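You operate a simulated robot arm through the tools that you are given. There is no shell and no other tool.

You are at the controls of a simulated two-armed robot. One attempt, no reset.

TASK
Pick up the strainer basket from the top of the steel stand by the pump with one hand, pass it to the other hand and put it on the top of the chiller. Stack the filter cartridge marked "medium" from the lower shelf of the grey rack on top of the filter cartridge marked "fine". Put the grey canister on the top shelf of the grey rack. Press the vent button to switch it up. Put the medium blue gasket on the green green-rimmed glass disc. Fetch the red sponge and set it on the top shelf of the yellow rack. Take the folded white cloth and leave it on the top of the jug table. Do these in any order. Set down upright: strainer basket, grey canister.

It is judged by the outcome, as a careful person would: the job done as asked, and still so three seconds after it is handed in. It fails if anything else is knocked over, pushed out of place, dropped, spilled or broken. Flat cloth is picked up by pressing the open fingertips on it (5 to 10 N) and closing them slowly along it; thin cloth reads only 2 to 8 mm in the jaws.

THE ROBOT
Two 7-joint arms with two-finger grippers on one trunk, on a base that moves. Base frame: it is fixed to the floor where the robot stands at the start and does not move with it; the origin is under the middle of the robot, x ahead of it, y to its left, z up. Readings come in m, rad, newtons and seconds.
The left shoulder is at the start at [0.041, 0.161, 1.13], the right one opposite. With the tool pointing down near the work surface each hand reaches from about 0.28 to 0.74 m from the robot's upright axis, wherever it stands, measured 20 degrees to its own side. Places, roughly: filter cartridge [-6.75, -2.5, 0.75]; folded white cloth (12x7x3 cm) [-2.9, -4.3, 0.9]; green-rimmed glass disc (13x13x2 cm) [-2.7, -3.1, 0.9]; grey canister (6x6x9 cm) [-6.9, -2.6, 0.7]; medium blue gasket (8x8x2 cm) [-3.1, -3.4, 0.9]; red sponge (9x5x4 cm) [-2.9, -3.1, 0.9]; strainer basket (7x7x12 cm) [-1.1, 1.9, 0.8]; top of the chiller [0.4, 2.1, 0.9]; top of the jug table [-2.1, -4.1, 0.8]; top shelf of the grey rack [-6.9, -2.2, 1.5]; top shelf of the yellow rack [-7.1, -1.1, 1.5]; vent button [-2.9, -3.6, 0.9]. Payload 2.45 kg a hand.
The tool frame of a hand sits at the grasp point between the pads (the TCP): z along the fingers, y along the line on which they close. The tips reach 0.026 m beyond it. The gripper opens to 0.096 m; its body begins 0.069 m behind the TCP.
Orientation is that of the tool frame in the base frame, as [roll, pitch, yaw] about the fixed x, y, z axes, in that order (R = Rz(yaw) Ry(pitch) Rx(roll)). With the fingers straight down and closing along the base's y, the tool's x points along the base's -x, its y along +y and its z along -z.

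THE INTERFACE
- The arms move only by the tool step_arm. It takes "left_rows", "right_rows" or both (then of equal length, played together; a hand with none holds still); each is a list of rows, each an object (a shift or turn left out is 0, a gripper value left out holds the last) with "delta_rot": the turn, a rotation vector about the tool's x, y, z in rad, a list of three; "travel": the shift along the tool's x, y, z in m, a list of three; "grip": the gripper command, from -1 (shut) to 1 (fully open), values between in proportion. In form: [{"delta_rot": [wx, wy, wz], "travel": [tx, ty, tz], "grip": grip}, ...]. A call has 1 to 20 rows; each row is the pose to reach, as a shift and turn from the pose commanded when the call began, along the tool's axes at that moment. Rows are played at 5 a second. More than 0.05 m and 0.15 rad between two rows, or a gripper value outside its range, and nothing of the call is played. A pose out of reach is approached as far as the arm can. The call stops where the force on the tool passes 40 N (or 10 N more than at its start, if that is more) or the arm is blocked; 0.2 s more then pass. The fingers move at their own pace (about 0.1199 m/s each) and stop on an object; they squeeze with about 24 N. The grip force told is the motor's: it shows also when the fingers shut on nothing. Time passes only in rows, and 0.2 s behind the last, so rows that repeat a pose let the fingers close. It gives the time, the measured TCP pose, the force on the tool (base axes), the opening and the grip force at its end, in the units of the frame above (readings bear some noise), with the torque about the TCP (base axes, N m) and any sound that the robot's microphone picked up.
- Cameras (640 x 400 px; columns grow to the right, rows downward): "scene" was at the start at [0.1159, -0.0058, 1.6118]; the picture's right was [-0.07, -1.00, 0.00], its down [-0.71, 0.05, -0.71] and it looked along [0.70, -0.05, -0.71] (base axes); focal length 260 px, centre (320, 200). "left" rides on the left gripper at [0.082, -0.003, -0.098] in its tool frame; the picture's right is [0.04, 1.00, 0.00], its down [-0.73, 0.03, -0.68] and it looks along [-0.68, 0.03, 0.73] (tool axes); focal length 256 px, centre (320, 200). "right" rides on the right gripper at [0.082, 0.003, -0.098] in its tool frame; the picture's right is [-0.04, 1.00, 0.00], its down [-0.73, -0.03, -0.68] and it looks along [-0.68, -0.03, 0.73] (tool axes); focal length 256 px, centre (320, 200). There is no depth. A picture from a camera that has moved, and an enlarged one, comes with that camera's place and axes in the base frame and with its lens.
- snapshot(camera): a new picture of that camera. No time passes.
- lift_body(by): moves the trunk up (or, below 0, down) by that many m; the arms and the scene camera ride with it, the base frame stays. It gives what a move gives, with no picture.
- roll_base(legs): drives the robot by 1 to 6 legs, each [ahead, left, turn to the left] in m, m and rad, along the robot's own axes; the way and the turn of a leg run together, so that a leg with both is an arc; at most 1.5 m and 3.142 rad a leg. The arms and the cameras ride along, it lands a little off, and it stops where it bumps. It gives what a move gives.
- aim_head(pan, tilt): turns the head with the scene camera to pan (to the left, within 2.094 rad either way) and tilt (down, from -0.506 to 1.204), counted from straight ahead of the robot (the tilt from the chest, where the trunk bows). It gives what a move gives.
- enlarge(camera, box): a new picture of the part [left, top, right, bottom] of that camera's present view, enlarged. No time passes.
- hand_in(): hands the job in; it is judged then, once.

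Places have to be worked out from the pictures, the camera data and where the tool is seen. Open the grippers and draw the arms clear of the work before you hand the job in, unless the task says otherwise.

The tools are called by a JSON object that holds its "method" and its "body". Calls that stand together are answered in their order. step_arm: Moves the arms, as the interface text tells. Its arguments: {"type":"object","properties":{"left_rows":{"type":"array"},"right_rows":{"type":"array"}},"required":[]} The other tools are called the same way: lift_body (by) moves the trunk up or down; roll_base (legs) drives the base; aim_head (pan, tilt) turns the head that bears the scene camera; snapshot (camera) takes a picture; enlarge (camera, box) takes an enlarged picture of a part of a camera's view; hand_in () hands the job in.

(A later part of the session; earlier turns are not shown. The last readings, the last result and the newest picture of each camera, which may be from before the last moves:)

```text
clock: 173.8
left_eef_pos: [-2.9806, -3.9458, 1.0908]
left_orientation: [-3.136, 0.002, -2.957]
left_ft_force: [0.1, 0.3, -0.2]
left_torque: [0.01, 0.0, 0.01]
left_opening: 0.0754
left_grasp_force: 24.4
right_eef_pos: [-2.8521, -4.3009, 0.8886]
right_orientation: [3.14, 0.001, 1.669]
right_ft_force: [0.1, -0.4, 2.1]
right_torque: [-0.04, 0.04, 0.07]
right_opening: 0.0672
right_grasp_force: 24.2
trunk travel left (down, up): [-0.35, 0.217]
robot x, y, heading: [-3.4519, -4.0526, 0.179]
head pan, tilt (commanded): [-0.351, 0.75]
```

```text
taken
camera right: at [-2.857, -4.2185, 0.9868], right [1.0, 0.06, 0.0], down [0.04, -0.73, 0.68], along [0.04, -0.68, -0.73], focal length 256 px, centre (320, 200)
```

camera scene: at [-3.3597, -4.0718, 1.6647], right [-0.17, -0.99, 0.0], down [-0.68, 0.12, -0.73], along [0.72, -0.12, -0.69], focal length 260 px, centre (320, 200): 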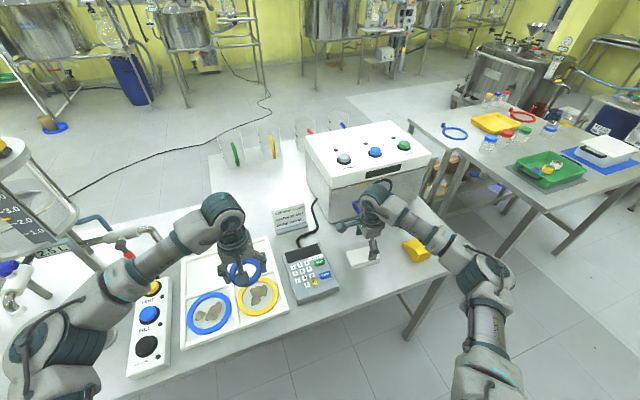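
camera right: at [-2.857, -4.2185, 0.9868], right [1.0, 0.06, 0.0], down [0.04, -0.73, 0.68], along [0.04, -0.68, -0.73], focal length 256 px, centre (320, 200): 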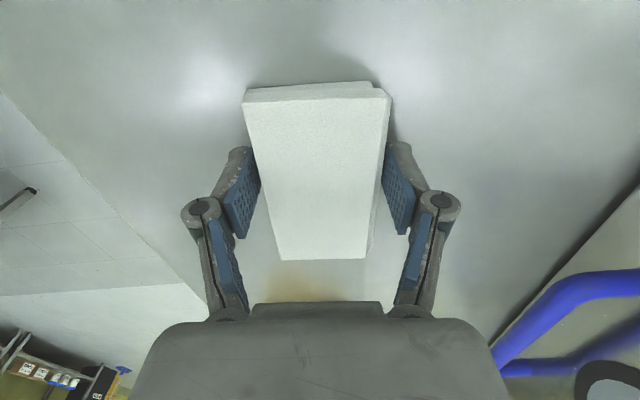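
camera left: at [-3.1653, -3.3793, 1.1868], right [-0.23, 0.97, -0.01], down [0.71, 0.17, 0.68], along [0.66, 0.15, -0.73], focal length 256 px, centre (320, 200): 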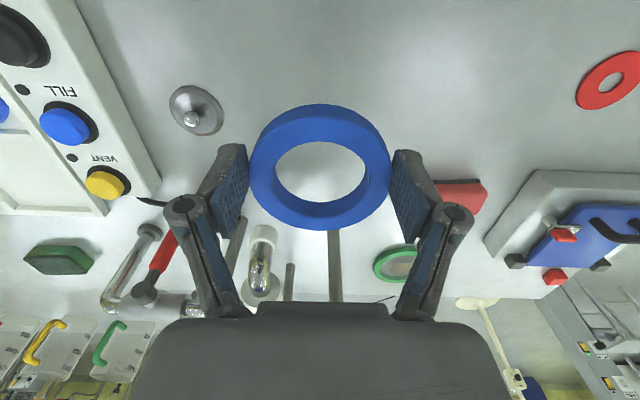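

The cloth is gripped at 67 mm. I lift it straight up.

{"method": "step_arm", "body": {"right_rows": [{"travel": [0, 0, -0.01], "grip": -1}, {"travel": [0, 0, -0.03], "grip": -1}, {"travel": [0, 0, -0.07], "grip": -1}, {"travel": [0, 0, -0.115], "grip": -1}, {"travel": [0, 0, -0.16], "grip": -1}, {"travel": [0, 0, -0.2], "grip": -1}]}}

{"method": "snapshot", "body": {"camera": "right"}}

{"method": "snapshot", "body": {"camera": "left"}}

```text
clock: 175.2
left_eef_pos: [-2.9795, -3.9457, 1.0901]
left_orientation: [-3.137, 0.003, -2.957]
left_ft_force: [0.8, -0.8, -0.2]
left_torque: [-0.03, -0.01, -0.01]
left_opening: 0.0759
left_grasp_force: 24.1
right_eef_pos: [-2.8524, -4.2983, 1.0917]
right_orientation: [3.141, 0.004, 1.669]
right_ft_force: [0.8, 0.3, -0.2]
right_torque: [-0.01, 0.0, 0.02]
right_opening: 0.0672
right_grasp_force: 24.0
trunk travel left (down, up): [-0.35, 0.217]
robot x, y, heading: [-3.4514, -4.0581, 0.191]
head pan, tilt (commanded): [-0.351, 0.75]
```

```text
taken
camera right: at [-2.8572, -4.2162, 1.1881], right [1.0, 0.06, 0.0], down [0.04, -0.73, 0.68], along [0.04, -0.68, -0.73], focal length 256 px, centre (320, 200)
```

right: 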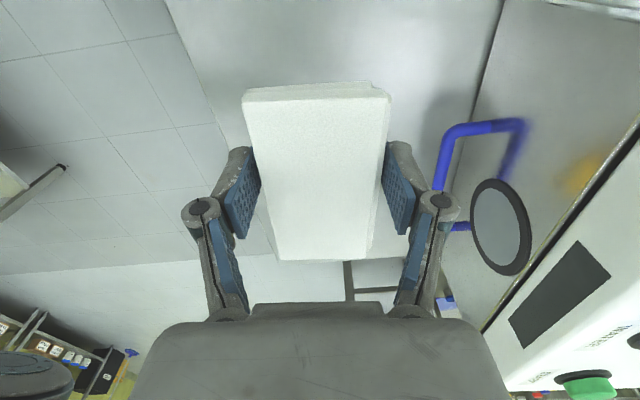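

```text
taken
camera left: at [-3.0595, -3.9626, 1.1879], right [-0.22, 0.97, -0.01], down [0.71, 0.17, 0.68], along [0.67, 0.15, -0.73], focal length 256 px, centre (320, 200)
```

left: 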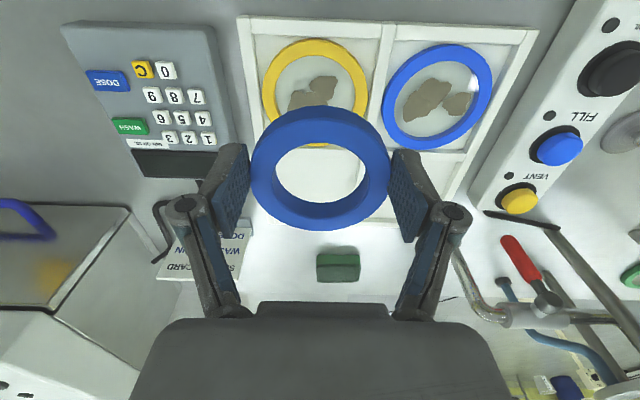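

Both objects are held. Before driving around I study the jug table from here.

{"method": "enlarge", "body": {"camera": "scene", "box": [190, 100, 400, 240]}}

{"method": "aim_head", "body": {"pan": 0.25, "tilt": 0.55}}

{"method": "snapshot", "body": {"camera": "scene"}}

```text
2.86 times, centred on (295, 170) of scene
camera zoom: at [-3.3602, -4.0707, 1.6648], right [-0.17, -0.99, 0.0], down [-0.68, 0.12, -0.73], along [0.72, -0.12, -0.69], focal length 743 px, centre (391, 286)
```

zoom: 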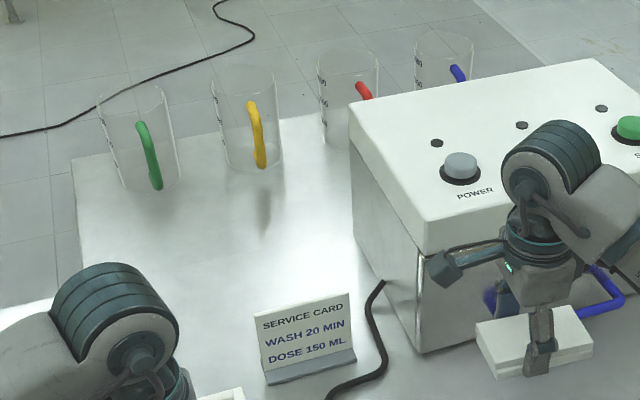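

```text
clock: 176.2
left_eef_pos: [-2.9791, -3.9462, 1.09]
left_orientation: [-3.137, 0.002, -2.958]
left_ft_force: [-0.7, -0.1, -0.2]
left_torque: [0.0, -0.02, 0.01]
left_opening: 0.0755
left_grasp_force: 23.8
right_eef_pos: [-2.8515, -4.2976, 1.0896]
right_orientation: [3.141, 0.003, 1.669]
right_ft_force: [0.4, 0.4, 0.2]
right_torque: [0.01, 0.02, 0.01]
right_opening: 0.0675
right_grasp_force: 23.4
trunk travel left (down, up): [-0.35, 0.217]
robot x, y, heading: [-3.4545, -4.0549, 0.183]
head pan, tilt (commanded): [0.25, 0.55]
```

```text
taken
camera scene: at [-3.3595, -4.0202, 1.6821], right [0.42, -0.91, 0.0], down [-0.48, -0.22, -0.85], along [0.77, 0.36, -0.53], focal length 260 px, centre (320, 200)
```

scene: 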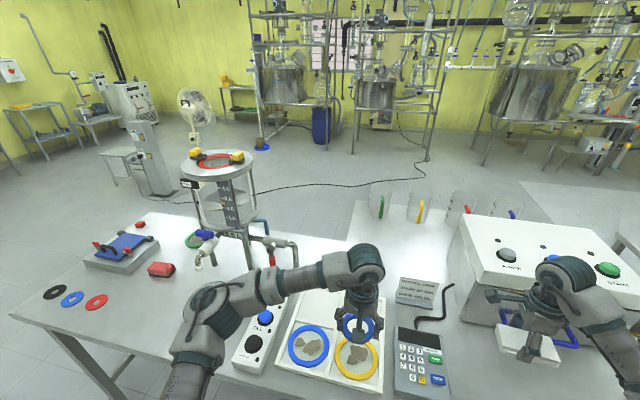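

The jug table top is at z ≈ 0.79 with jugs in a row near its east side; its free strip is on the west side, reachable from its north end. I pull both hands in, then strafe north out of the aisle.

{"method": "step_arm", "body": {"right_rows": [{"travel": [0, -0.04, 0], "grip": -1}, {"travel": [0, -0.08, 0], "grip": -1}, {"travel": [0, -0.12, 0], "grip": -1}, {"travel": [0, -0.16, 0], "grip": -1}, {"travel": [0, -0.2, 0], "grip": -1}, {"travel": [0, -0.2, 0], "grip": -1}], "left_rows": [{"travel": [0.03, 0, 0], "grip": -1}, {"travel": [0.06, 0.03, 0], "grip": -1}, {"travel": [0.08, 0.06, 0], "grip": -1}, {"travel": [0.08, 0.09, 0], "grip": -1}, {"travel": [0.08, 0.12, 0], "grip": -1}, {"travel": [0.08, 0.12, 0], "grip": -1}]}}

{"method": "roll_base", "body": {"legs": [[-0.1, 0, 0], [0, 1.5, 0], [0, 0.6, 0]]}}

{"method": "aim_head", "body": {"pan": 0.0, "tilt": 0.5}}

{"method": "snapshot", "body": {"camera": "scene"}}

```text
clock: 177.6
left_eef_pos: [-3.0802, -3.8432, 1.0877]
left_orientation: [-3.136, 0.003, -2.956]
left_ft_force: [0.3, 0.1, -1.5]
left_torque: [0.0, 0.05, -0.03]
left_opening: 0.0755
left_grasp_force: 24.1
right_eef_pos: [-3.0504, -4.3192, 1.0855]
right_orientation: [3.141, 0.0, 1.669]
right_ft_force: [0.3, -0.3, -0.2]
right_torque: [0.01, 0.0, 0.02]
right_opening: 0.0674
right_grasp_force: 23.8
trunk travel left (down, up): [-0.35, 0.217]
robot x, y, heading: [-3.4519, -4.0587, 0.181]
head pan, tilt (commanded): [0.25, 0.55]
```

```text
clock: 188.8
left_eef_pos: [-3.56, -1.7911, 1.0883]
left_orientation: [-3.134, 0.003, -2.952]
left_ft_force: [0.9, -0.3, -1.0]
left_torque: [-0.01, -0.01, 0.02]
left_opening: 0.075
left_grasp_force: 23.6
right_eef_pos: [-3.5299, -2.2672, 1.0883]
right_orientation: [3.14, 0.0, 1.669]
right_ft_force: [-0.5, -0.1, -0.5]
right_torque: [0.0, -0.02, 0.02]
right_opening: 0.0669
right_grasp_force: 24.5
trunk travel left (down, up): [-0.35, 0.217]
robot x, y, heading: [-3.9308, -2.0075, 0.183]
head pan, tilt (commanded): [0.25, 0.55]
```

```text
clock: 189.6
left_eef_pos: [-3.5614, -1.7932, 1.0909]
left_orientation: [-3.139, 0.006, -2.955]
left_ft_force: [0.0, -1.1, -0.4]
left_torque: [0.05, -0.01, -0.02]
left_opening: 0.0749
left_grasp_force: 23.3
right_eef_pos: [-3.5318, -2.27, 1.0885]
right_orientation: [3.138, 0.002, 1.667]
right_ft_force: [-0.4, -0.2, -0.5]
right_torque: [0.04, 0.0, -0.03]
right_opening: 0.067
right_grasp_force: 24.1
trunk travel left (down, up): [-0.35, 0.217]
robot x, y, heading: [-3.9338, -2.0048, 0.185]
head pan, tilt (commanded): [0.0, 0.499]
```

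```text
taken
camera scene: at [-3.831, -1.9987, 1.6867], right [0.18, -0.98, -0.01], down [-0.47, -0.08, -0.88], along [0.86, 0.16, -0.48], focal length 260 px, centre (320, 200)
```

scene: 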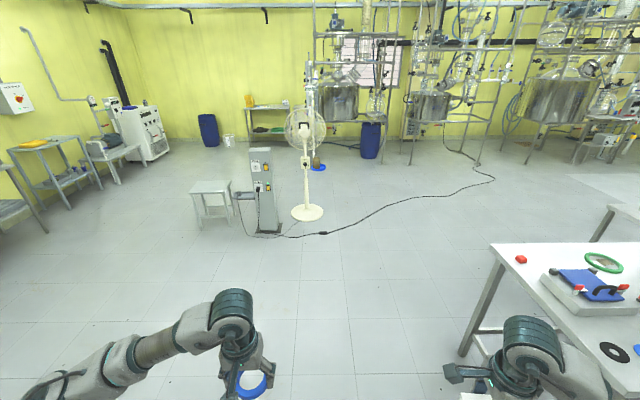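

The way east past the north end of the bench is clear; the cable and fan are further east. I drive forward 1.5 m, then turn right to face southwest.

{"method": "roll_base", "body": {"legs": [[1.5, 0, 0], [0, 0, -2.59]]}}

{"method": "snapshot", "body": {"camera": "scene"}}

```text
clock: 203.0
left_eef_pos: [-2.6877, -2.1325, 1.0914]
left_orientation: [-3.134, 0.007, 0.717]
left_ft_force: [0.3, 0.2, -0.6]
left_torque: [-0.01, 0.02, -0.04]
left_opening: 0.0741
left_grasp_force: 24.0
right_eef_pos: [-2.9546, -1.7343, 1.0907]
right_orientation: [3.138, 0.005, -0.941]
right_ft_force: [0.4, 0.4, -1.4]
right_torque: [0.0, 0.01, -0.01]
right_opening: 0.0671
right_grasp_force: 23.9
trunk travel left (down, up): [-0.35, 0.217]
robot x, y, heading: [-2.4814, -1.7546, -2.424]
head pan, tilt (commanded): [0.0, 0.499]
```

```text
taken
camera scene: at [-2.5585, -1.8221, 1.6868], right [-0.65, 0.76, 0.0], down [0.37, 0.31, -0.88], along [-0.66, -0.57, -0.48], focal length 260 px, centre (320, 200)
```

scene: 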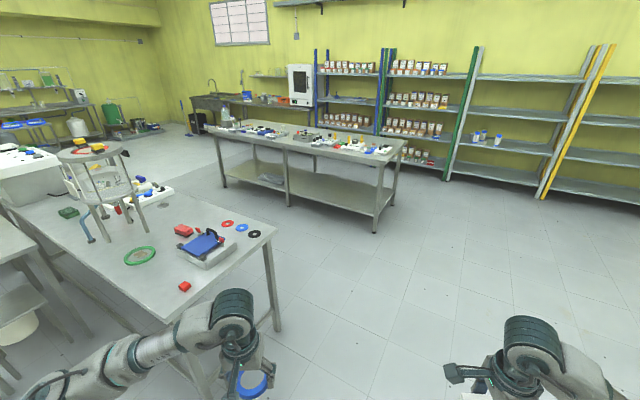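

I strafe left toward the east side of the bench first, then check.

{"method": "roll_base", "body": {"legs": [[0, 0.79, 0], [0.2, 0, 0]]}}

{"method": "aim_head", "body": {"pan": 0.0, "tilt": 0.8}}

{"method": "snapshot", "body": {"camera": "scene"}}

{"method": "snapshot", "body": {"camera": "left"}}

```text
clock: 208.4
left_eef_pos: [-2.3118, -2.8629, 1.0904]
left_orientation: [-3.128, 0.009, 0.729]
left_ft_force: [0.5, 0.4, -0.3]
left_torque: [0.05, 0.0, 0.02]
left_opening: 0.0742
left_grasp_force: 24.0
right_eef_pos: [-2.58, -2.4681, 1.0923]
right_orientation: [3.135, 0.01, -0.931]
right_ft_force: [-0.4, -1.1, -1.1]
right_torque: [0.02, -0.03, 0.0]
right_opening: 0.067
right_grasp_force: 24.1
trunk travel left (down, up): [-0.35, 0.217]
robot x, y, heading: [-2.1113, -2.4828, -2.417]
head pan, tilt (commanded): [0.0, 0.499]
```

```text
clock: 209.2
left_eef_pos: [-2.3112, -2.8617, 1.0905]
left_orientation: [-3.132, 0.009, 0.73]
left_ft_force: [-0.8, -0.1, 0.2]
left_torque: [0.0, -0.01, -0.01]
left_opening: 0.0739
left_grasp_force: 24.4
right_eef_pos: [-2.5813, -2.4663, 1.0926]
right_orientation: [3.133, 0.007, -0.931]
right_ft_force: [-0.7, -0.8, -0.1]
right_torque: [-0.01, -0.01, 0.04]
right_opening: 0.0671
right_grasp_force: 24.0
trunk travel left (down, up): [-0.35, 0.217]
robot x, y, heading: [-2.1124, -2.483, -2.419]
head pan, tilt (commanded): [0.0, 0.799]
```

```text
taken
camera scene: at [-2.1822, -2.5449, 1.6609], right [-0.66, 0.75, 0.0], down [0.54, 0.48, -0.69], along [-0.52, -0.46, -0.72], focal length 260 px, centre (320, 200)
```

scene: 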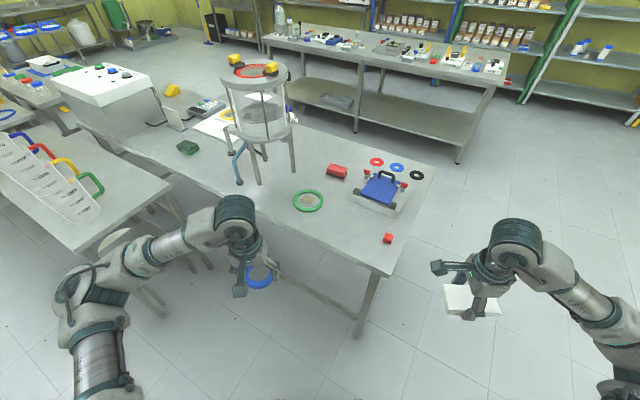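

```text
taken
camera left: at [-2.2514, -2.8031, 1.1885], right [0.7, -0.72, -0.01], down [-0.52, -0.51, 0.69], along [-0.5, -0.47, -0.73], focal length 256 px, centre (320, 200)
```

left: 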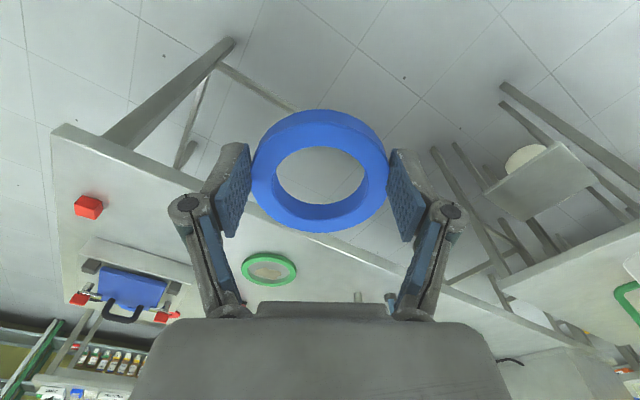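

The disc centre is at about (-2.707, -3.077, 0.875). I move to about (-2.22, -2.66) and turn a bit right, so that the disc lies ahead-left within reach.

{"method": "roll_base", "body": {"legs": [[0.198, 0.061, 0], [0, 0, -0.22]]}}

{"method": "snapshot", "body": {"camera": "scene"}}

{"method": "snapshot", "body": {"camera": "left"}}

```text
clock: 211.7
left_eef_pos: [-2.5008, -2.9826, 1.0908]
left_orientation: [-3.133, 0.009, 0.505]
left_ft_force: [0.3, 0.3, -1.1]
left_torque: [-0.03, -0.01, 0.01]
left_opening: 0.0739
left_grasp_force: 24.0
right_eef_pos: [-2.6776, -2.5391, 1.0929]
right_orientation: [3.134, 0.007, -1.153]
right_ft_force: [-0.4, 0.4, -0.9]
right_torque: [0.01, 0.02, 0.05]
right_opening: 0.0675
right_grasp_force: 24.1
trunk travel left (down, up): [-0.35, 0.217]
robot x, y, heading: [-2.2247, -2.6608, -2.639]
head pan, tilt (commanded): [0.0, 0.799]
```

```text
taken
camera scene: at [-2.3055, -2.7018, 1.6608], right [-0.48, 0.88, 0.0], down [0.63, 0.34, -0.69], along [-0.61, -0.33, -0.72], focal length 260 px, centre (320, 200)
```

scene: 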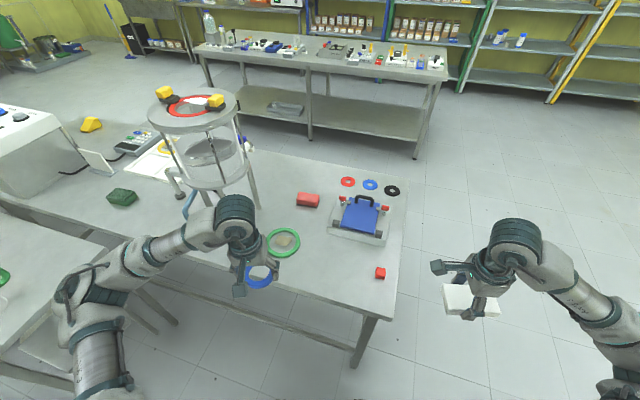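

```text
taken
camera left: at [-2.4293, -2.9393, 1.1887], right [0.52, -0.85, -0.01], down [-0.62, -0.38, 0.69], along [-0.59, -0.35, -0.73], focal length 256 px, centre (320, 200)
```

left: 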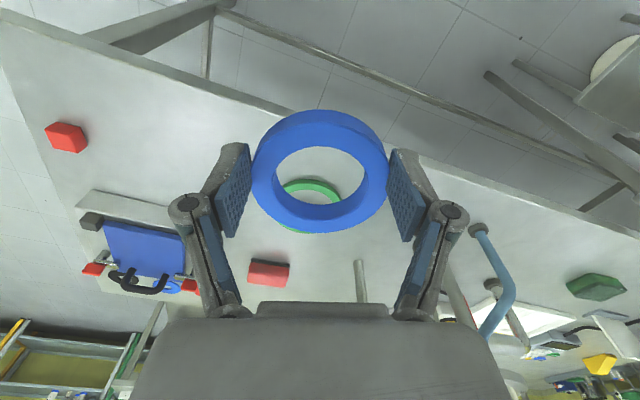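

The disc is at about (-2.712, -3.079), 0.23 m ahead of the left hand. I move the ring over it at the present height and check.

{"method": "step_arm", "body": {"left_rows": [{"travel": [-0.046, -0.003, 0], "grip": -1}, {"travel": [-0.092, -0.007, 0], "grip": -1}, {"travel": [-0.138, -0.01, 0], "grip": -1}, {"travel": [-0.184, -0.014, 0], "grip": -1}, {"travel": [-0.2315, -0.0177, 0], "grip": -1}, {"travel": [-0.2315, -0.0177, 0], "grip": -1}, {"travel": [-0.2315, -0.0177, 0], "grip": -1}]}}

{"method": "snapshot", "body": {"camera": "left"}}

{"method": "snapshot", "body": {"camera": "scene"}}

```text
clock: 213.2
left_eef_pos: [-2.7078, -3.0793, 1.0971]
left_orientation: [-3.131, 0.014, 0.505]
left_ft_force: [1.2, 0.4, -0.8]
left_torque: [-0.02, 0.01, -0.02]
left_opening: 0.074
left_grasp_force: 24.1
right_eef_pos: [-2.6748, -2.5391, 1.0929]
right_orientation: [3.132, 0.008, -1.152]
right_ft_force: [0.5, 0.4, -0.1]
right_torque: [0.0, -0.02, -0.01]
right_opening: 0.0671
right_grasp_force: 24.4
trunk travel left (down, up): [-0.35, 0.217]
robot x, y, heading: [-2.218, -2.6595, -2.634]
head pan, tilt (commanded): [0.0, 0.799]
```

```text
taken
camera left: at [-2.6368, -3.0361, 1.1935], right [0.52, -0.85, -0.01], down [-0.62, -0.38, 0.69], along [-0.59, -0.35, -0.73], focal length 256 px, centre (320, 200)
```

left: 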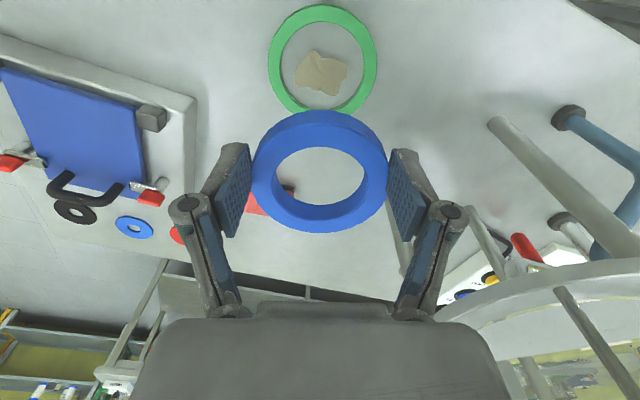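

```text
taken
camera scene: at [-2.3055, -2.7027, 1.6608], right [-0.48, 0.88, 0.0], down [0.63, 0.34, -0.69], along [-0.61, -0.33, -0.72], focal length 260 px, centre (320, 200)
```

scene: 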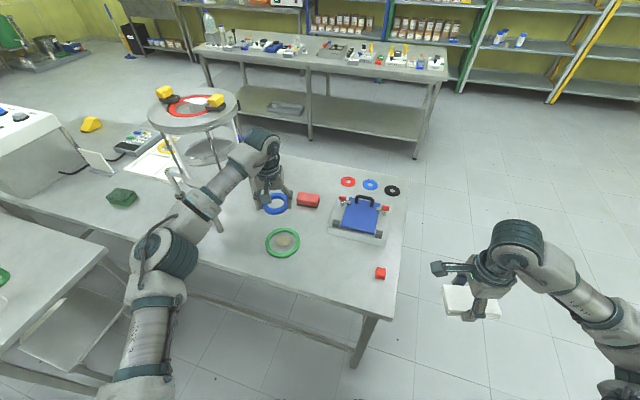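

The ring is exactly over the disc in the wrist view. I descend to z ≈ 0.93 and look again.

{"method": "step_arm", "body": {"left_rows": [{"travel": [0, 0, 0.042], "grip": -1}, {"travel": [0, 0, 0.084], "grip": -1}, {"travel": [0, 0, 0.126], "grip": -1}, {"travel": [-0.001, 0, 0.16], "grip": -1}, {"travel": [-0.001, 0, 0.16], "grip": -1}]}}

{"method": "snapshot", "body": {"camera": "left"}}

```text
clock: 214.4
left_eef_pos: [-2.7118, -3.0788, 0.936]
left_orientation: [-3.132, 0.012, 0.506]
left_ft_force: [-0.3, 0.4, -0.2]
left_torque: [0.01, 0.01, 0.0]
left_opening: 0.0741
left_grasp_force: 23.9
right_eef_pos: [-2.6734, -2.5378, 1.0935]
right_orientation: [3.131, 0.005, -1.151]
right_ft_force: [0.1, -0.2, -0.3]
right_torque: [-0.02, 0.01, -0.03]
right_opening: 0.0672
right_grasp_force: 24.1
trunk travel left (down, up): [-0.35, 0.217]
robot x, y, heading: [-2.2212, -2.6604, -2.639]
head pan, tilt (commanded): [0.0, 0.799]
```

```text
taken
camera left: at [-2.64, -3.0361, 1.0324], right [0.52, -0.85, -0.01], down [-0.62, -0.38, 0.69], along [-0.59, -0.35, -0.73], focal length 256 px, centre (320, 200)
```

left: 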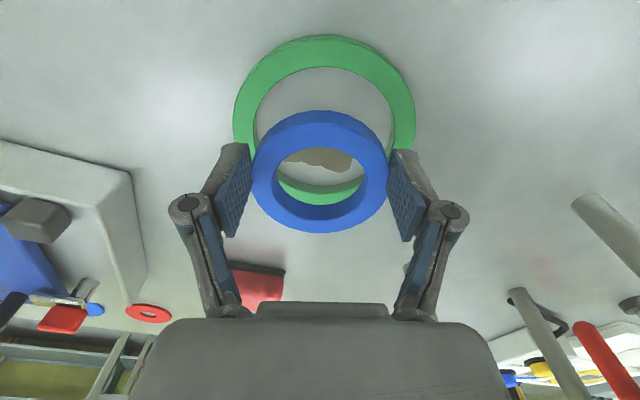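

The disc centre shows about 6 mm behind the tool axis, so I shift back by that and lower in small steps, watching for contact.

{"method": "step_arm", "body": {"left_rows": [{"travel": [0.003, 0.001, 0.005], "grip": -1}, {"travel": [0.006, 0.001, 0.012], "grip": -1}, {"travel": [0.006, 0.001, 0.02], "grip": -1}, {"travel": [0.006, 0.001, 0.026], "grip": -1}, {"travel": [0.006, 0.001, 0.026], "grip": -1}]}}

{"method": "snapshot", "body": {"camera": "left"}}

```text
clock: 215.7
left_eef_pos: [-2.7054, -3.0783, 0.9098]
left_orientation: [-3.131, 0.014, 0.507]
left_ft_force: [0.6, -0.1, -0.9]
left_torque: [0.03, 0.02, 0.02]
left_opening: 0.0739
left_grasp_force: 24.0
right_eef_pos: [-2.6732, -2.5371, 1.0942]
right_orientation: [3.132, 0.006, -1.152]
right_ft_force: [-0.1, -0.6, 0.4]
right_torque: [-0.02, 0.02, -0.02]
right_opening: 0.0669
right_grasp_force: 23.9
trunk travel left (down, up): [-0.35, 0.217]
robot x, y, heading: [-2.2212, -2.6638, -2.639]
head pan, tilt (commanded): [0.0, 0.799]
```

```text
taken
camera left: at [-2.6347, -3.0342, 1.0065], right [0.52, -0.85, -0.01], down [-0.62, -0.38, 0.69], along [-0.59, -0.35, -0.73], focal length 256 px, centre (320, 200)
```

left: 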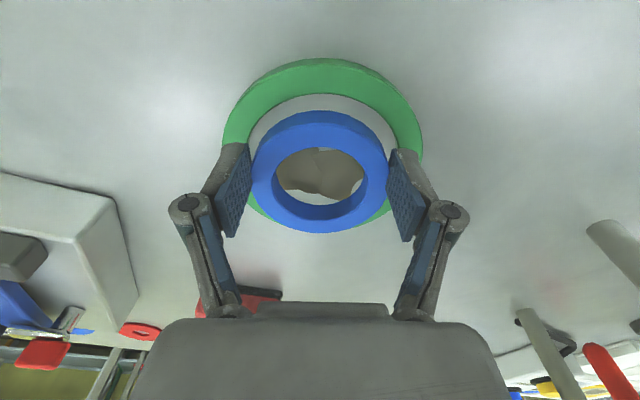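

Alignment is good. I lower further in 4 mm steps until contact shows.

{"method": "step_arm", "body": {"left_rows": [{"travel": [0.001, 0.0, 0.004], "grip": -1}, {"travel": [0.001, 0.0, 0.008], "grip": -1}, {"travel": [0.001, 0.0, 0.008], "grip": -1}]}}

```text
clock: 216.4
left_eef_pos: [-2.7055, -3.0758, 0.9014]
left_orientation: [-3.133, 0.013, 0.505]
left_ft_force: [0.1, 0.2, 0.1]
left_torque: [0.02, -0.02, -0.05]
left_opening: 0.0738
left_grasp_force: 24.3
right_eef_pos: [-2.6745, -2.5378, 1.0945]
right_orientation: [3.132, 0.005, -1.152]
right_ft_force: [0.0, -0.2, -0.9]
right_torque: [-0.02, -0.01, 0.02]
right_opening: 0.0671
right_grasp_force: 24.0
trunk travel left (down, up): [-0.35, 0.217]
robot x, y, heading: [-2.2197, -2.6604, -2.643]
head pan, tilt (commanded): [0.0, 0.799]
```

No contact yet at z = 0.901. I continue with 3 mm steps.

{"method": "step_arm", "body": {"left_rows": [{"travel": [0.0, 0.0, 0.003], "grip": -1}, {"travel": [0.0, 0.0, 0.006], "grip": -1}, {"travel": [0.0, 0.0, 0.006], "grip": -1}]}}

{"method": "snapshot", "body": {"camera": "left"}}

```text
clock: 217.2
left_eef_pos: [-2.7065, -3.0764, 0.8984]
left_orientation: [-3.134, 0.018, 0.508]
left_ft_force: [-2.6, -3.9, 8.1]
left_torque: [0.32, -0.23, 0.01]
left_opening: 0.0744
left_grasp_force: 23.5
right_eef_pos: [-2.6705, -2.537, 1.0948]
right_orientation: [3.13, 0.005, -1.152]
right_ft_force: [-0.4, -0.5, -0.5]
right_torque: [-0.04, 0.02, -0.01]
right_opening: 0.0672
right_grasp_force: 23.8
trunk travel left (down, up): [-0.35, 0.217]
robot x, y, heading: [-2.22, -2.6559, -2.636]
head pan, tilt (commanded): [0.0, 0.799]
```

```text
taken
camera left: at [-2.6337, -3.0331, 0.9954], right [0.52, -0.85, -0.01], down [-0.61, -0.38, 0.69], along [-0.6, -0.35, -0.72], focal length 256 px, centre (320, 200)
```

left: 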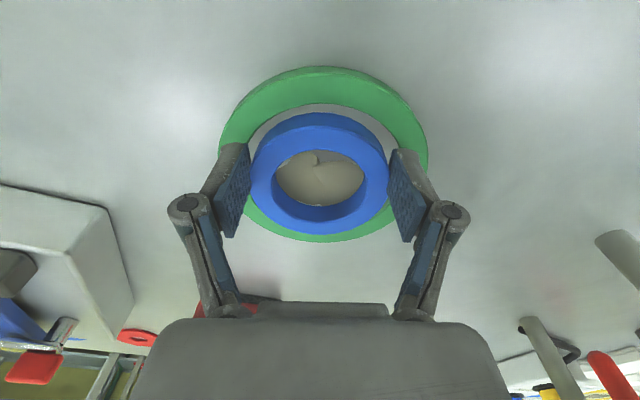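

Contact at about 8 N, with the ring inside the green rim and centred. I ease up 1 mm and open the fingers.

{"method": "step_arm", "body": {"left_rows": [{"travel": [0.0, 0.0, -0.001], "grip": -1}, {"travel": [0.0, 0.0, -0.001], "grip": 0.55}, {"travel": [0.0, 0.0, -0.001], "grip": 0.65}, {"travel": [0.0, 0.0, -0.001], "grip": 0.8}, {"travel": [0.0, 0.0, -0.001], "grip": 1}, {"travel": [0.0, 0.0, -0.001], "grip": 1}]}}

{"method": "snapshot", "body": {"camera": "left"}}

```text
clock: 218.7
left_eef_pos: [-2.7061, -3.0772, 0.8965]
left_orientation: [-3.131, 0.012, 0.506]
left_ft_force: [0.2, 0.3, -0.3]
left_torque: [0.0, 0.03, 0.02]
left_opening: 0.0959
left_grasp_force: 0.0
right_eef_pos: [-2.6738, -2.5376, 1.0942]
right_orientation: [3.131, 0.008, -1.152]
right_ft_force: [-0.2, 0.1, 0.1]
right_torque: [0.02, 0.0, -0.02]
right_opening: 0.0671
right_grasp_force: 23.8
trunk travel left (down, up): [-0.35, 0.217]
robot x, y, heading: [-2.2168, -2.6629, -2.643]
head pan, tilt (commanded): [0.0, 0.799]
```

```text
taken
camera left: at [-2.6344, -3.0336, 0.9938], right [0.52, -0.85, -0.01], down [-0.62, -0.38, 0.69], along [-0.59, -0.35, -0.73], focal length 256 px, centre (320, 200)
```

left: 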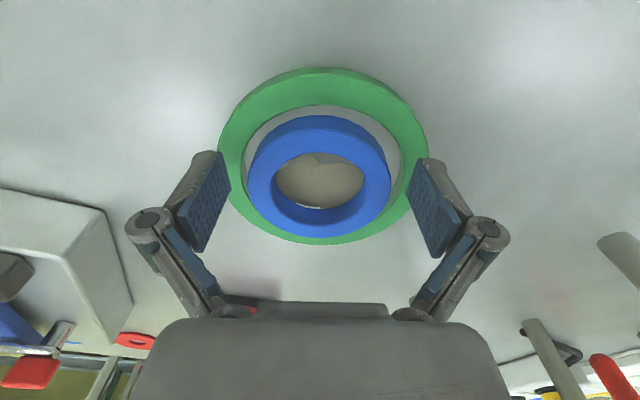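

The gasket lies inside the green rim on the disc. I raise the left hand straight up.

{"method": "step_arm", "body": {"left_rows": [{"travel": [0.0, 0.0, -0.02], "grip": 1}, {"travel": [0.0, 0.0, -0.06], "grip": 1}, {"travel": [0.0, 0.0, -0.105], "grip": 1}, {"travel": [0.0, 0.0, -0.15], "grip": 1}, {"travel": [0.0, 0.0, -0.195], "grip": 1}, {"travel": [0.045, 0.0, -0.21], "grip": 1}, {"travel": [0.09, 0.0, -0.21], "grip": 1}, {"travel": [0.135, 0.0, -0.21], "grip": 1}, {"travel": [0.18, 0.0, -0.21], "grip": 1}, {"travel": [0.22, 0.0, -0.21], "grip": 1}]}}

{"method": "snapshot", "body": {"camera": "scene"}}

{"method": "enlarge", "body": {"camera": "scene", "box": [220, 160, 420, 300]}}

```text
clock: 220.8
left_eef_pos: [-2.5092, -2.9701, 1.1046]
left_orientation: [-3.134, 0.014, 0.506]
left_ft_force: [-0.1, 0.3, -0.1]
left_torque: [-0.01, 0.01, 0.01]
left_opening: 0.0959
left_grasp_force: 0.2
right_eef_pos: [-2.6731, -2.5374, 1.0942]
right_orientation: [3.13, 0.005, -1.152]
right_ft_force: [1.1, -0.1, -0.6]
right_torque: [0.01, -0.02, -0.04]
right_opening: 0.0672
right_grasp_force: 24.3
trunk travel left (down, up): [-0.35, 0.217]
robot x, y, heading: [-2.222, -2.659, -2.637]
head pan, tilt (commanded): [0.0, 0.799]
```

```text
taken
camera scene: at [-2.303, -2.7022, 1.661], right [-0.48, 0.88, 0.0], down [0.63, 0.34, -0.7], along [-0.61, -0.33, -0.72], focal length 260 px, centre (320, 200)
```

scene: 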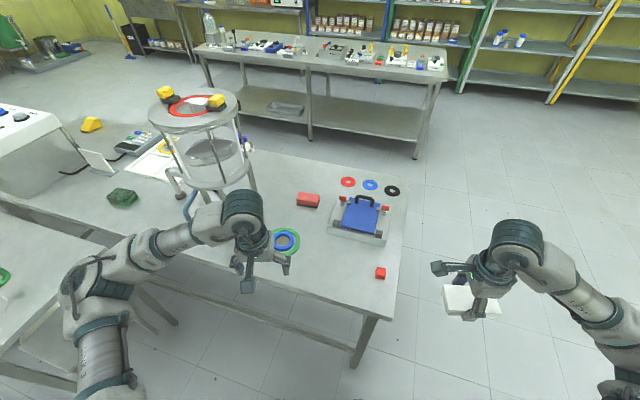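

```text
2.86 times, centred on (320, 230) of scene
camera zoom: at [-2.303, -2.7022, 1.661], right [-0.48, 0.88, 0.0], down [0.63, 0.34, -0.7], along [-0.61, -0.33, -0.72], focal length 743 px, centre (320, 114)
```

zoom: 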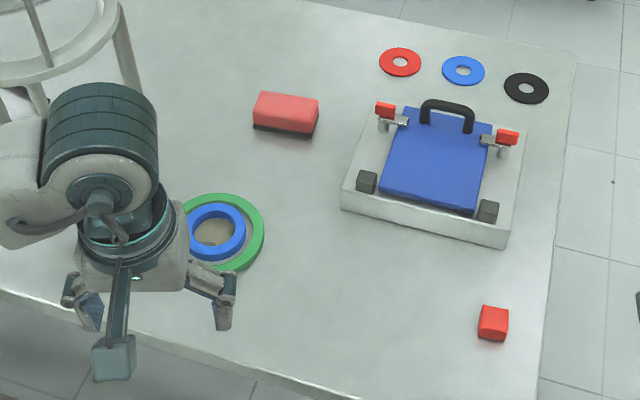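

The gasket sits on the disc as wanted. Now the cloth: I back away from the bench, turn toward the jug table's north end, and look.

{"method": "roll_base", "body": {"legs": [[-0.2335, 0.346, 0], [0, 0, 0.617]]}}

{"method": "snapshot", "body": {"camera": "scene"}}

```text
clock: 225.1
left_eef_pos: [-1.9138, -3.2721, 1.1038]
left_orientation: [-3.135, 0.012, 1.121]
left_ft_force: [-0.1, -0.3, 0.0]
left_torque: [-0.01, -0.01, -0.01]
left_opening: 0.0963
left_grasp_force: 0.0
right_eef_pos: [-2.2954, -3.0139, 1.0933]
right_orientation: [3.131, 0.002, -0.539]
right_ft_force: [-1.2, 0.5, 0.2]
right_torque: [-0.01, 0.01, 0.03]
right_opening: 0.0673
right_grasp_force: 24.0
trunk travel left (down, up): [-0.35, 0.217]
robot x, y, heading: [-1.85, -2.8526, -2.027]
head pan, tilt (commanded): [0.0, 0.799]
```

```text
taken
camera scene: at [-1.9003, -2.934, 1.6608], right [-0.9, 0.44, 0.0], down [0.32, 0.64, -0.69], along [-0.3, -0.62, -0.72], focal length 260 px, centre (320, 200)
```

scene: 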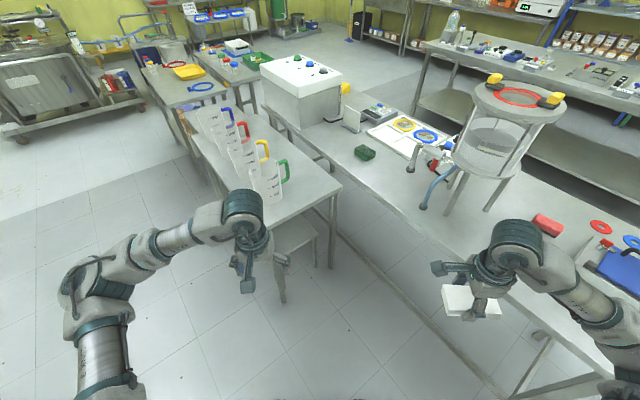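

I see the table clearly: NW corner at about (-2.39, -3.725), and the jug handles reach to x ≈ -2.19. I rotate the right wrist so the cloth's long side will lie along the table.

{"method": "step_arm", "body": {"right_rows": [{"delta_rot": [0, 0, -0.145], "grip": -1}, {"delta_rot": [0, 0, -0.29], "grip": -1}, {"delta_rot": [0, 0, -0.435], "grip": -1}, {"delta_rot": [0, 0, -0.58], "grip": -1}, {"delta_rot": [0, 0, -0.725], "grip": -1}, {"delta_rot": [0, 0, -0.87], "grip": -1}, {"delta_rot": [0, 0, -1.015], "grip": -1}, {"delta_rot": [0, 0, -1.16], "grip": -1}, {"delta_rot": [0, 0, -1.305], "grip": -1}, {"delta_rot": [0, 0, -1.45], "grip": -1}, {"delta_rot": [0, 0, -1.595], "grip": -1}, {"delta_rot": [0, 0, -1.74], "grip": -1}, {"delta_rot": [0, 0, -1.885], "grip": -1}, {"delta_rot": [0, 0, -2.03], "grip": -1}, {"delta_rot": [0, 0, -2.175], "grip": -1}, {"delta_rot": [0, 0, -2.319], "grip": -1}]}}

{"method": "roll_base", "body": {"legs": [[0.3, 0.02, 0]]}}

{"method": "snapshot", "body": {"camera": "scene"}}

{"method": "snapshot", "body": {"camera": "right"}}

```text
clock: 228.5
left_eef_pos: [-1.9076, -3.2719, 1.1045]
left_orientation: [-3.132, 0.015, 1.12]
left_ft_force: [-0.4, 0.4, 0.4]
left_torque: [-0.01, 0.01, -0.01]
left_opening: 0.096
left_grasp_force: 0.0
right_eef_pos: [-2.2911, -3.013, 1.0942]
right_orientation: [-3.127, 0.005, 1.782]
right_ft_force: [-0.3, -0.6, -0.8]
right_torque: [0.0, 0.01, -0.03]
right_opening: 0.0669
right_grasp_force: 24.7
trunk travel left (down, up): [-0.35, 0.217]
robot x, y, heading: [-1.8536, -2.8518, -2.025]
head pan, tilt (commanded): [0.0, 0.799]
```

```text
clock: 230.6
left_eef_pos: [-2.0253, -3.5495, 1.1045]
left_orientation: [-3.133, 0.016, 1.118]
left_ft_force: [-0.2, 0.3, -0.2]
left_torque: [0.0, -0.04, -0.01]
left_opening: 0.0963
left_grasp_force: 0.1
right_eef_pos: [-2.4071, -3.2905, 1.0961]
right_orientation: [-3.125, 0.007, 1.779]
right_ft_force: [-0.3, -0.5, -0.4]
right_torque: [-0.01, 0.01, 0.0]
right_opening: 0.0672
right_grasp_force: 24.1
trunk travel left (down, up): [-0.35, 0.217]
robot x, y, heading: [-1.9637, -3.1357, -2.027]
head pan, tilt (commanded): [0.0, 0.799]
```

```text
taken
camera scene: at [-2.0111, -3.2129, 1.661], right [-0.9, 0.44, 0.0], down [0.32, 0.64, -0.7], along [-0.31, -0.62, -0.72], focal length 260 px, centre (320, 200)
```

scene: 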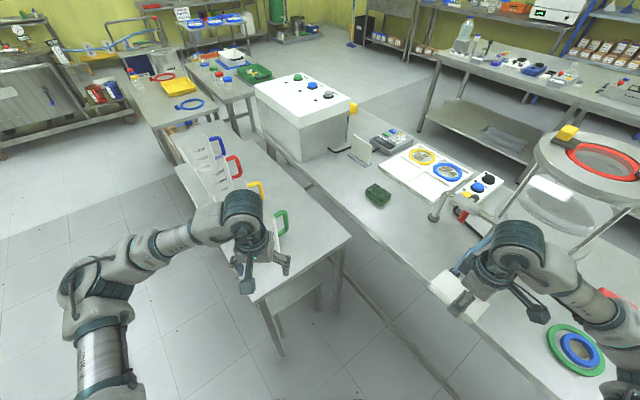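

```text
taken
camera right: at [-2.4201, -3.2092, 1.1923], right [0.99, 0.17, -0.01], down [0.13, -0.72, 0.68], along [0.1, -0.68, -0.73], focal length 256 px, centre (320, 200)
```

right: 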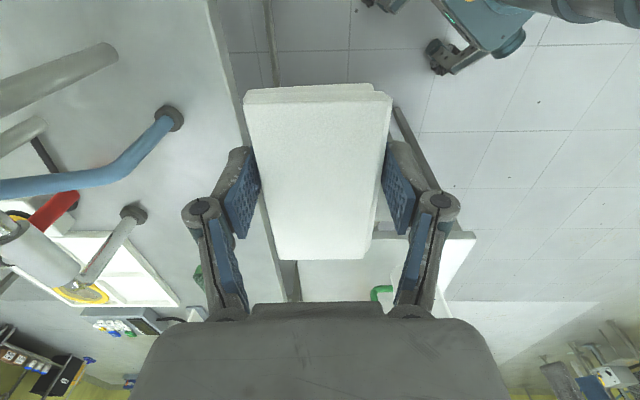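

I need to know the base's footprint before getting closer. I retract the left hand away from the jugs and look down to the side.

{"method": "step_arm", "body": {"left_rows": [{"travel": [0.03, 0.01, -0.02], "grip": 1}, {"travel": [0.06, 0.02, -0.04], "grip": 1}, {"travel": [0.09, 0.035, -0.06], "grip": 1}, {"travel": [0.12, 0.05, -0.08], "grip": 1}]}}

{"method": "aim_head", "body": {"pan": 1.2, "tilt": 1.2}}

{"method": "snapshot", "body": {"camera": "scene"}}

{"method": "aim_head", "body": {"pan": 0.5, "tilt": 1.2}}

{"method": "snapshot", "body": {"camera": "scene"}}

```text
clock: 231.6
left_eef_pos: [-1.9228, -3.46, 1.1836]
left_orientation: [-3.131, 0.019, 1.117]
left_ft_force: [-0.6, 0.5, -0.3]
left_torque: [-0.06, 0.01, -0.03]
left_opening: 0.096
left_grasp_force: 0.1
right_eef_pos: [-2.4048, -3.2888, 1.0956]
right_orientation: [-3.123, 0.01, 1.78]
right_ft_force: [0.7, 0.7, -0.2]
right_torque: [-0.01, 0.0, 0.03]
right_opening: 0.067
right_grasp_force: 24.2
trunk travel left (down, up): [-0.35, 0.217]
robot x, y, heading: [-1.9656, -3.1302, -2.027]
head pan, tilt (commanded): [0.0, 0.799]
```

```text
clock: 232.9
left_eef_pos: [-1.9246, -3.4626, 1.182]
left_orientation: [-3.132, 0.017, 1.119]
left_ft_force: [0.4, 0.0, 0.1]
left_torque: [0.0, 0.02, 0.04]
left_opening: 0.096
left_grasp_force: 0.1
right_eef_pos: [-2.4056, -3.2901, 1.097]
right_orientation: [-3.125, 0.007, 1.779]
right_ft_force: [-0.2, 0.1, -0.4]
right_torque: [0.01, -0.01, 0.01]
right_opening: 0.067
right_grasp_force: 23.9
trunk travel left (down, up): [-0.35, 0.217]
robot x, y, heading: [-1.9702, -3.1328, -2.028]
head pan, tilt (commanded): [1.201, 1.201]
```

```text
taken
camera scene: at [-1.9363, -3.1833, 1.6334], right [-0.74, -0.68, 0.0], down [-0.63, 0.69, -0.36], along [0.25, -0.26, -0.93], focal length 260 px, centre (320, 200)
```

scene: 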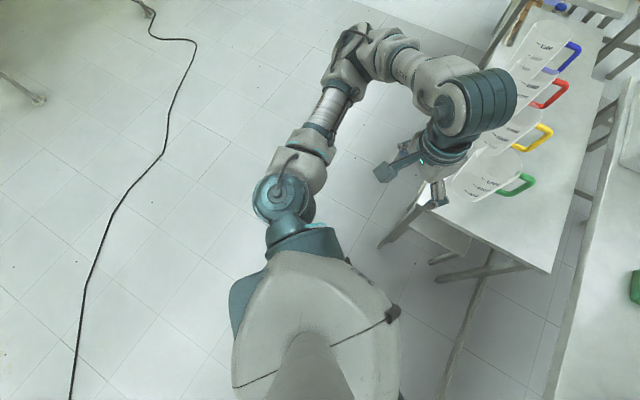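

```text
clock: 234.0
left_eef_pos: [-1.9239, -3.4624, 1.1828]
left_orientation: [-3.131, 0.017, 1.119]
left_ft_force: [0.5, 0.1, 0.8]
left_torque: [0.01, -0.02, 0.0]
left_opening: 0.096
left_grasp_force: 0.2
right_eef_pos: [-2.4043, -3.2903, 1.0963]
right_orientation: [-3.127, 0.006, 1.778]
right_ft_force: [-0.1, 0.3, -1.3]
right_torque: [0.02, -0.03, 0.0]
right_opening: 0.0672
right_grasp_force: 23.8
trunk travel left (down, up): [-0.35, 0.217]
robot x, y, heading: [-1.9659, -3.1326, -2.028]
head pan, tilt (commanded): [0.499, 1.201]
```

```text
taken
camera scene: at [-1.9717, -3.1979, 1.6333], right [-1.0, -0.04, 0.0], down [-0.04, 0.93, -0.36], along [0.02, -0.36, -0.93], focal length 260 px, centre (320, 200)
```

scene: 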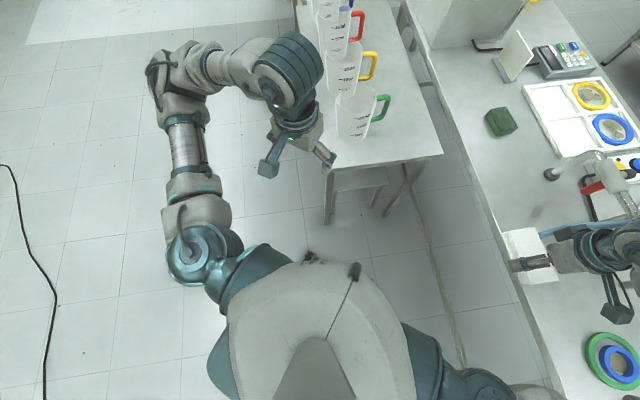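

The base stays hidden under the chest, so I keep at least 0.42 m from the table edge as before. I advance 0.1 m and then extend the right hand toward the free strip.

{"method": "roll_base", "body": {"legs": [[0.1, 0.0, 0]]}}

{"method": "aim_head", "body": {"pan": 0.0, "tilt": 0.9}}

{"method": "snapshot", "body": {"camera": "scene"}}

```text
clock: 235.2
left_eef_pos: [-1.9693, -3.5519, 1.1838]
left_orientation: [-3.13, 0.019, 1.121]
left_ft_force: [-0.3, -0.5, -1.1]
left_torque: [0.02, 0.01, 0.0]
left_opening: 0.0961
left_grasp_force: 0.0
right_eef_pos: [-2.4474, -3.3794, 1.095]
right_orientation: [-3.126, 0.006, 1.777]
right_ft_force: [-0.1, -1.0, -0.9]
right_torque: [0.03, -0.04, 0.04]
right_opening: 0.0671
right_grasp_force: 23.3
trunk travel left (down, up): [-0.35, 0.217]
robot x, y, heading: [-2.0089, -3.2229, -2.025]
head pan, tilt (commanded): [0.499, 1.201]
```

```text
clock: 236.1
left_eef_pos: [-1.9664, -3.551, 1.1844]
left_orientation: [-3.131, 0.019, 1.12]
left_ft_force: [0.1, 0.7, -0.3]
left_torque: [-0.01, 0.01, 0.02]
left_opening: 0.096
left_grasp_force: 0.0
right_eef_pos: [-2.449, -3.3769, 1.0966]
right_orientation: [-3.126, 0.007, 1.778]
right_ft_force: [0.7, -0.3, -1.3]
right_torque: [0.01, -0.02, 0.0]
right_opening: 0.0672
right_grasp_force: 23.7
trunk travel left (down, up): [-0.35, 0.217]
robot x, y, heading: [-2.0113, -3.2211, -2.028]
head pan, tilt (commanded): [0.0, 0.901]
```

```text
taken
camera scene: at [-2.0516, -3.299, 1.653], right [-0.9, 0.44, 0.0], down [0.35, 0.71, -0.62], along [-0.27, -0.56, -0.79], focal length 260 px, centre (320, 200)
```

scene: 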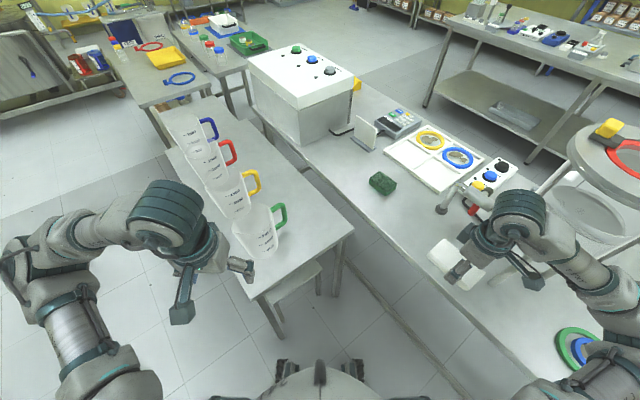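

The strip target (-2.29, -3.82) projects right between the jug handle and the west edge. I move the cloth there at the present height, in small steps.

{"method": "step_arm", "body": {"right_rows": [{"travel": [-0.0465, 0.0064, 0.0], "grip": -1}, {"travel": [-0.093, 0.0128, 0.0], "grip": -1}, {"travel": [-0.14, 0.0192, 0.0], "grip": -1}, {"travel": [-0.187, 0.0256, 0.0], "grip": -1}, {"travel": [-0.233, 0.032, 0.0], "grip": -1}, {"travel": [-0.28, 0.0384, 0.0], "grip": -1}, {"travel": [-0.327, 0.045, 0.0], "grip": -1}, {"travel": [-0.373, 0.051, 0.0], "grip": -1}, {"travel": [-0.42, 0.058, 0.0], "grip": -1}, {"travel": [-0.4665, 0.0644, 0.0], "grip": -1}, {"travel": [-0.4665, 0.0644, 0.0], "grip": -1}]}}

{"method": "snapshot", "body": {"camera": "scene"}}

{"method": "snapshot", "body": {"camera": "right"}}

```text
clock: 238.5
left_eef_pos: [-1.9679, -3.5496, 1.1833]
left_orientation: [-3.132, 0.021, 1.122]
left_ft_force: [-0.1, -0.2, 0.4]
left_torque: [-0.04, 0.03, -0.01]
left_opening: 0.0959
left_grasp_force: 0.0
right_eef_pos: [-2.2731, -3.7748, 1.0827]
right_orientation: [-3.125, 0.007, 1.777]
right_ft_force: [-0.8, -0.3, -0.4]
right_torque: [0.05, -0.09, 0.01]
right_opening: 0.0672
right_grasp_force: 24.0
right hand out of reach, approached as far as the arm can: row 9, 10, 11
trunk travel left (down, up): [-0.35, 0.217]
robot x, y, heading: [-2.0102, -3.2203, -2.03]
head pan, tilt (commanded): [0.0, 0.901]
```

```text
taken
camera scene: at [-2.0531, -3.3022, 1.6528], right [-0.9, 0.44, 0.0], down [0.35, 0.71, -0.62], along [-0.27, -0.55, -0.79], focal length 260 px, centre (320, 200)
```

scene: 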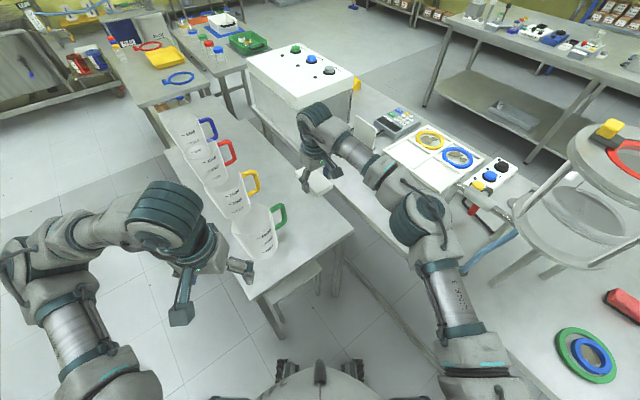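

```text
taken
camera right: at [-2.285, -3.6944, 1.1803], right [0.99, 0.16, -0.02], down [0.13, -0.72, 0.68], along [0.1, -0.68, -0.73], focal length 256 px, centre (320, 200)
```

right: 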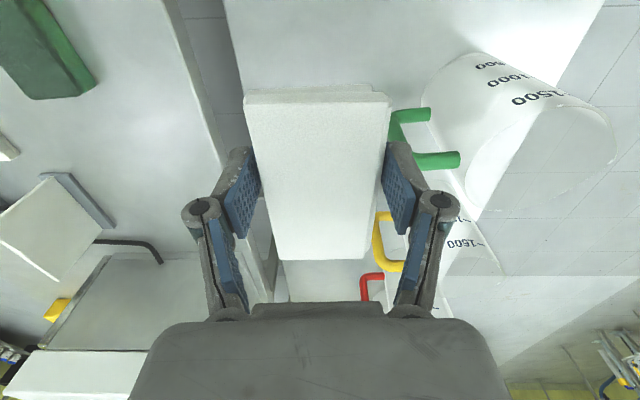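

The hand is over the strip at (-2.273, -3.775); lowering gives more reach. I lower toward (-2.285, -3.80) down to z ≈ 0.86.

{"method": "step_arm", "body": {"right_rows": [{"travel": [-0.004, -0.004, 0.04], "grip": -1}, {"travel": [-0.009, -0.008, 0.08], "grip": -1}, {"travel": [-0.014, -0.012, 0.12], "grip": -1}, {"travel": [-0.018, -0.015, 0.16], "grip": -1}, {"travel": [-0.022, -0.0169, 0.2], "grip": -1}, {"travel": [-0.022, -0.0169, 0.222], "grip": -1}, {"travel": [-0.022, -0.0169, 0.222], "grip": -1}]}}

{"method": "snapshot", "body": {"camera": "right"}}

{"method": "enlarge", "body": {"camera": "scene", "box": [200, 100, 400, 300]}}

```text
clock: 240.1
left_eef_pos: [-1.9668, -3.5527, 1.1828]
left_orientation: [-3.131, 0.019, 1.118]
left_ft_force: [0.4, 0.3, 0.1]
left_torque: [0.01, 0.0, 0.02]
left_opening: 0.0958
left_grasp_force: 0.1
right_eef_pos: [-2.2803, -3.7749, 0.8912]
right_orientation: [-3.126, 0.007, 1.779]
right_ft_force: [-0.1, 0.7, -0.5]
right_torque: [0.04, -0.02, 0.01]
right_opening: 0.067
right_grasp_force: 23.9
right hand out of reach, approached as far as the arm can: row 2, 3, 4, 5, 6, 7
trunk travel left (down, up): [-0.35, 0.217]
robot x, y, heading: [-2.011, -3.2207, -2.028]
head pan, tilt (commanded): [0.0, 0.901]
```

```text
taken
camera right: at [-2.2931, -3.6943, 0.9877], right [0.99, 0.17, -0.02], down [0.13, -0.72, 0.68], along [0.1, -0.68, -0.73], focal length 256 px, centre (320, 200)
```

right: 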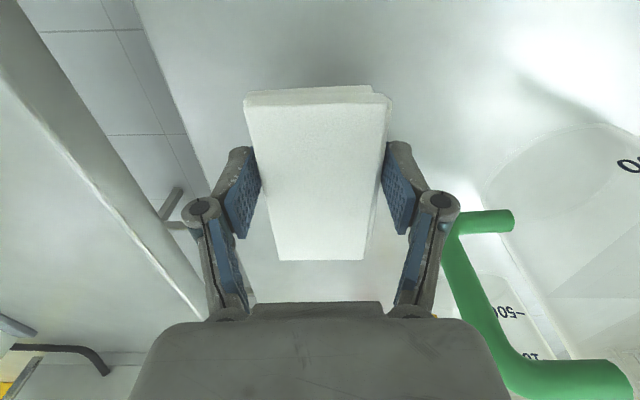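

```text
2.00 times, centred on (300, 200) of scene
camera zoom: at [-2.0492, -3.305, 1.6528], right [-0.9, 0.44, 0.0], down [0.35, 0.71, -0.62], along [-0.27, -0.55, -0.79], focal length 520 px, centre (360, 200)
```

zoom: 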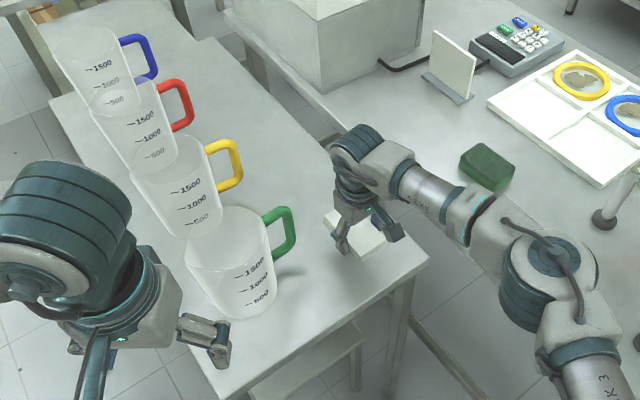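

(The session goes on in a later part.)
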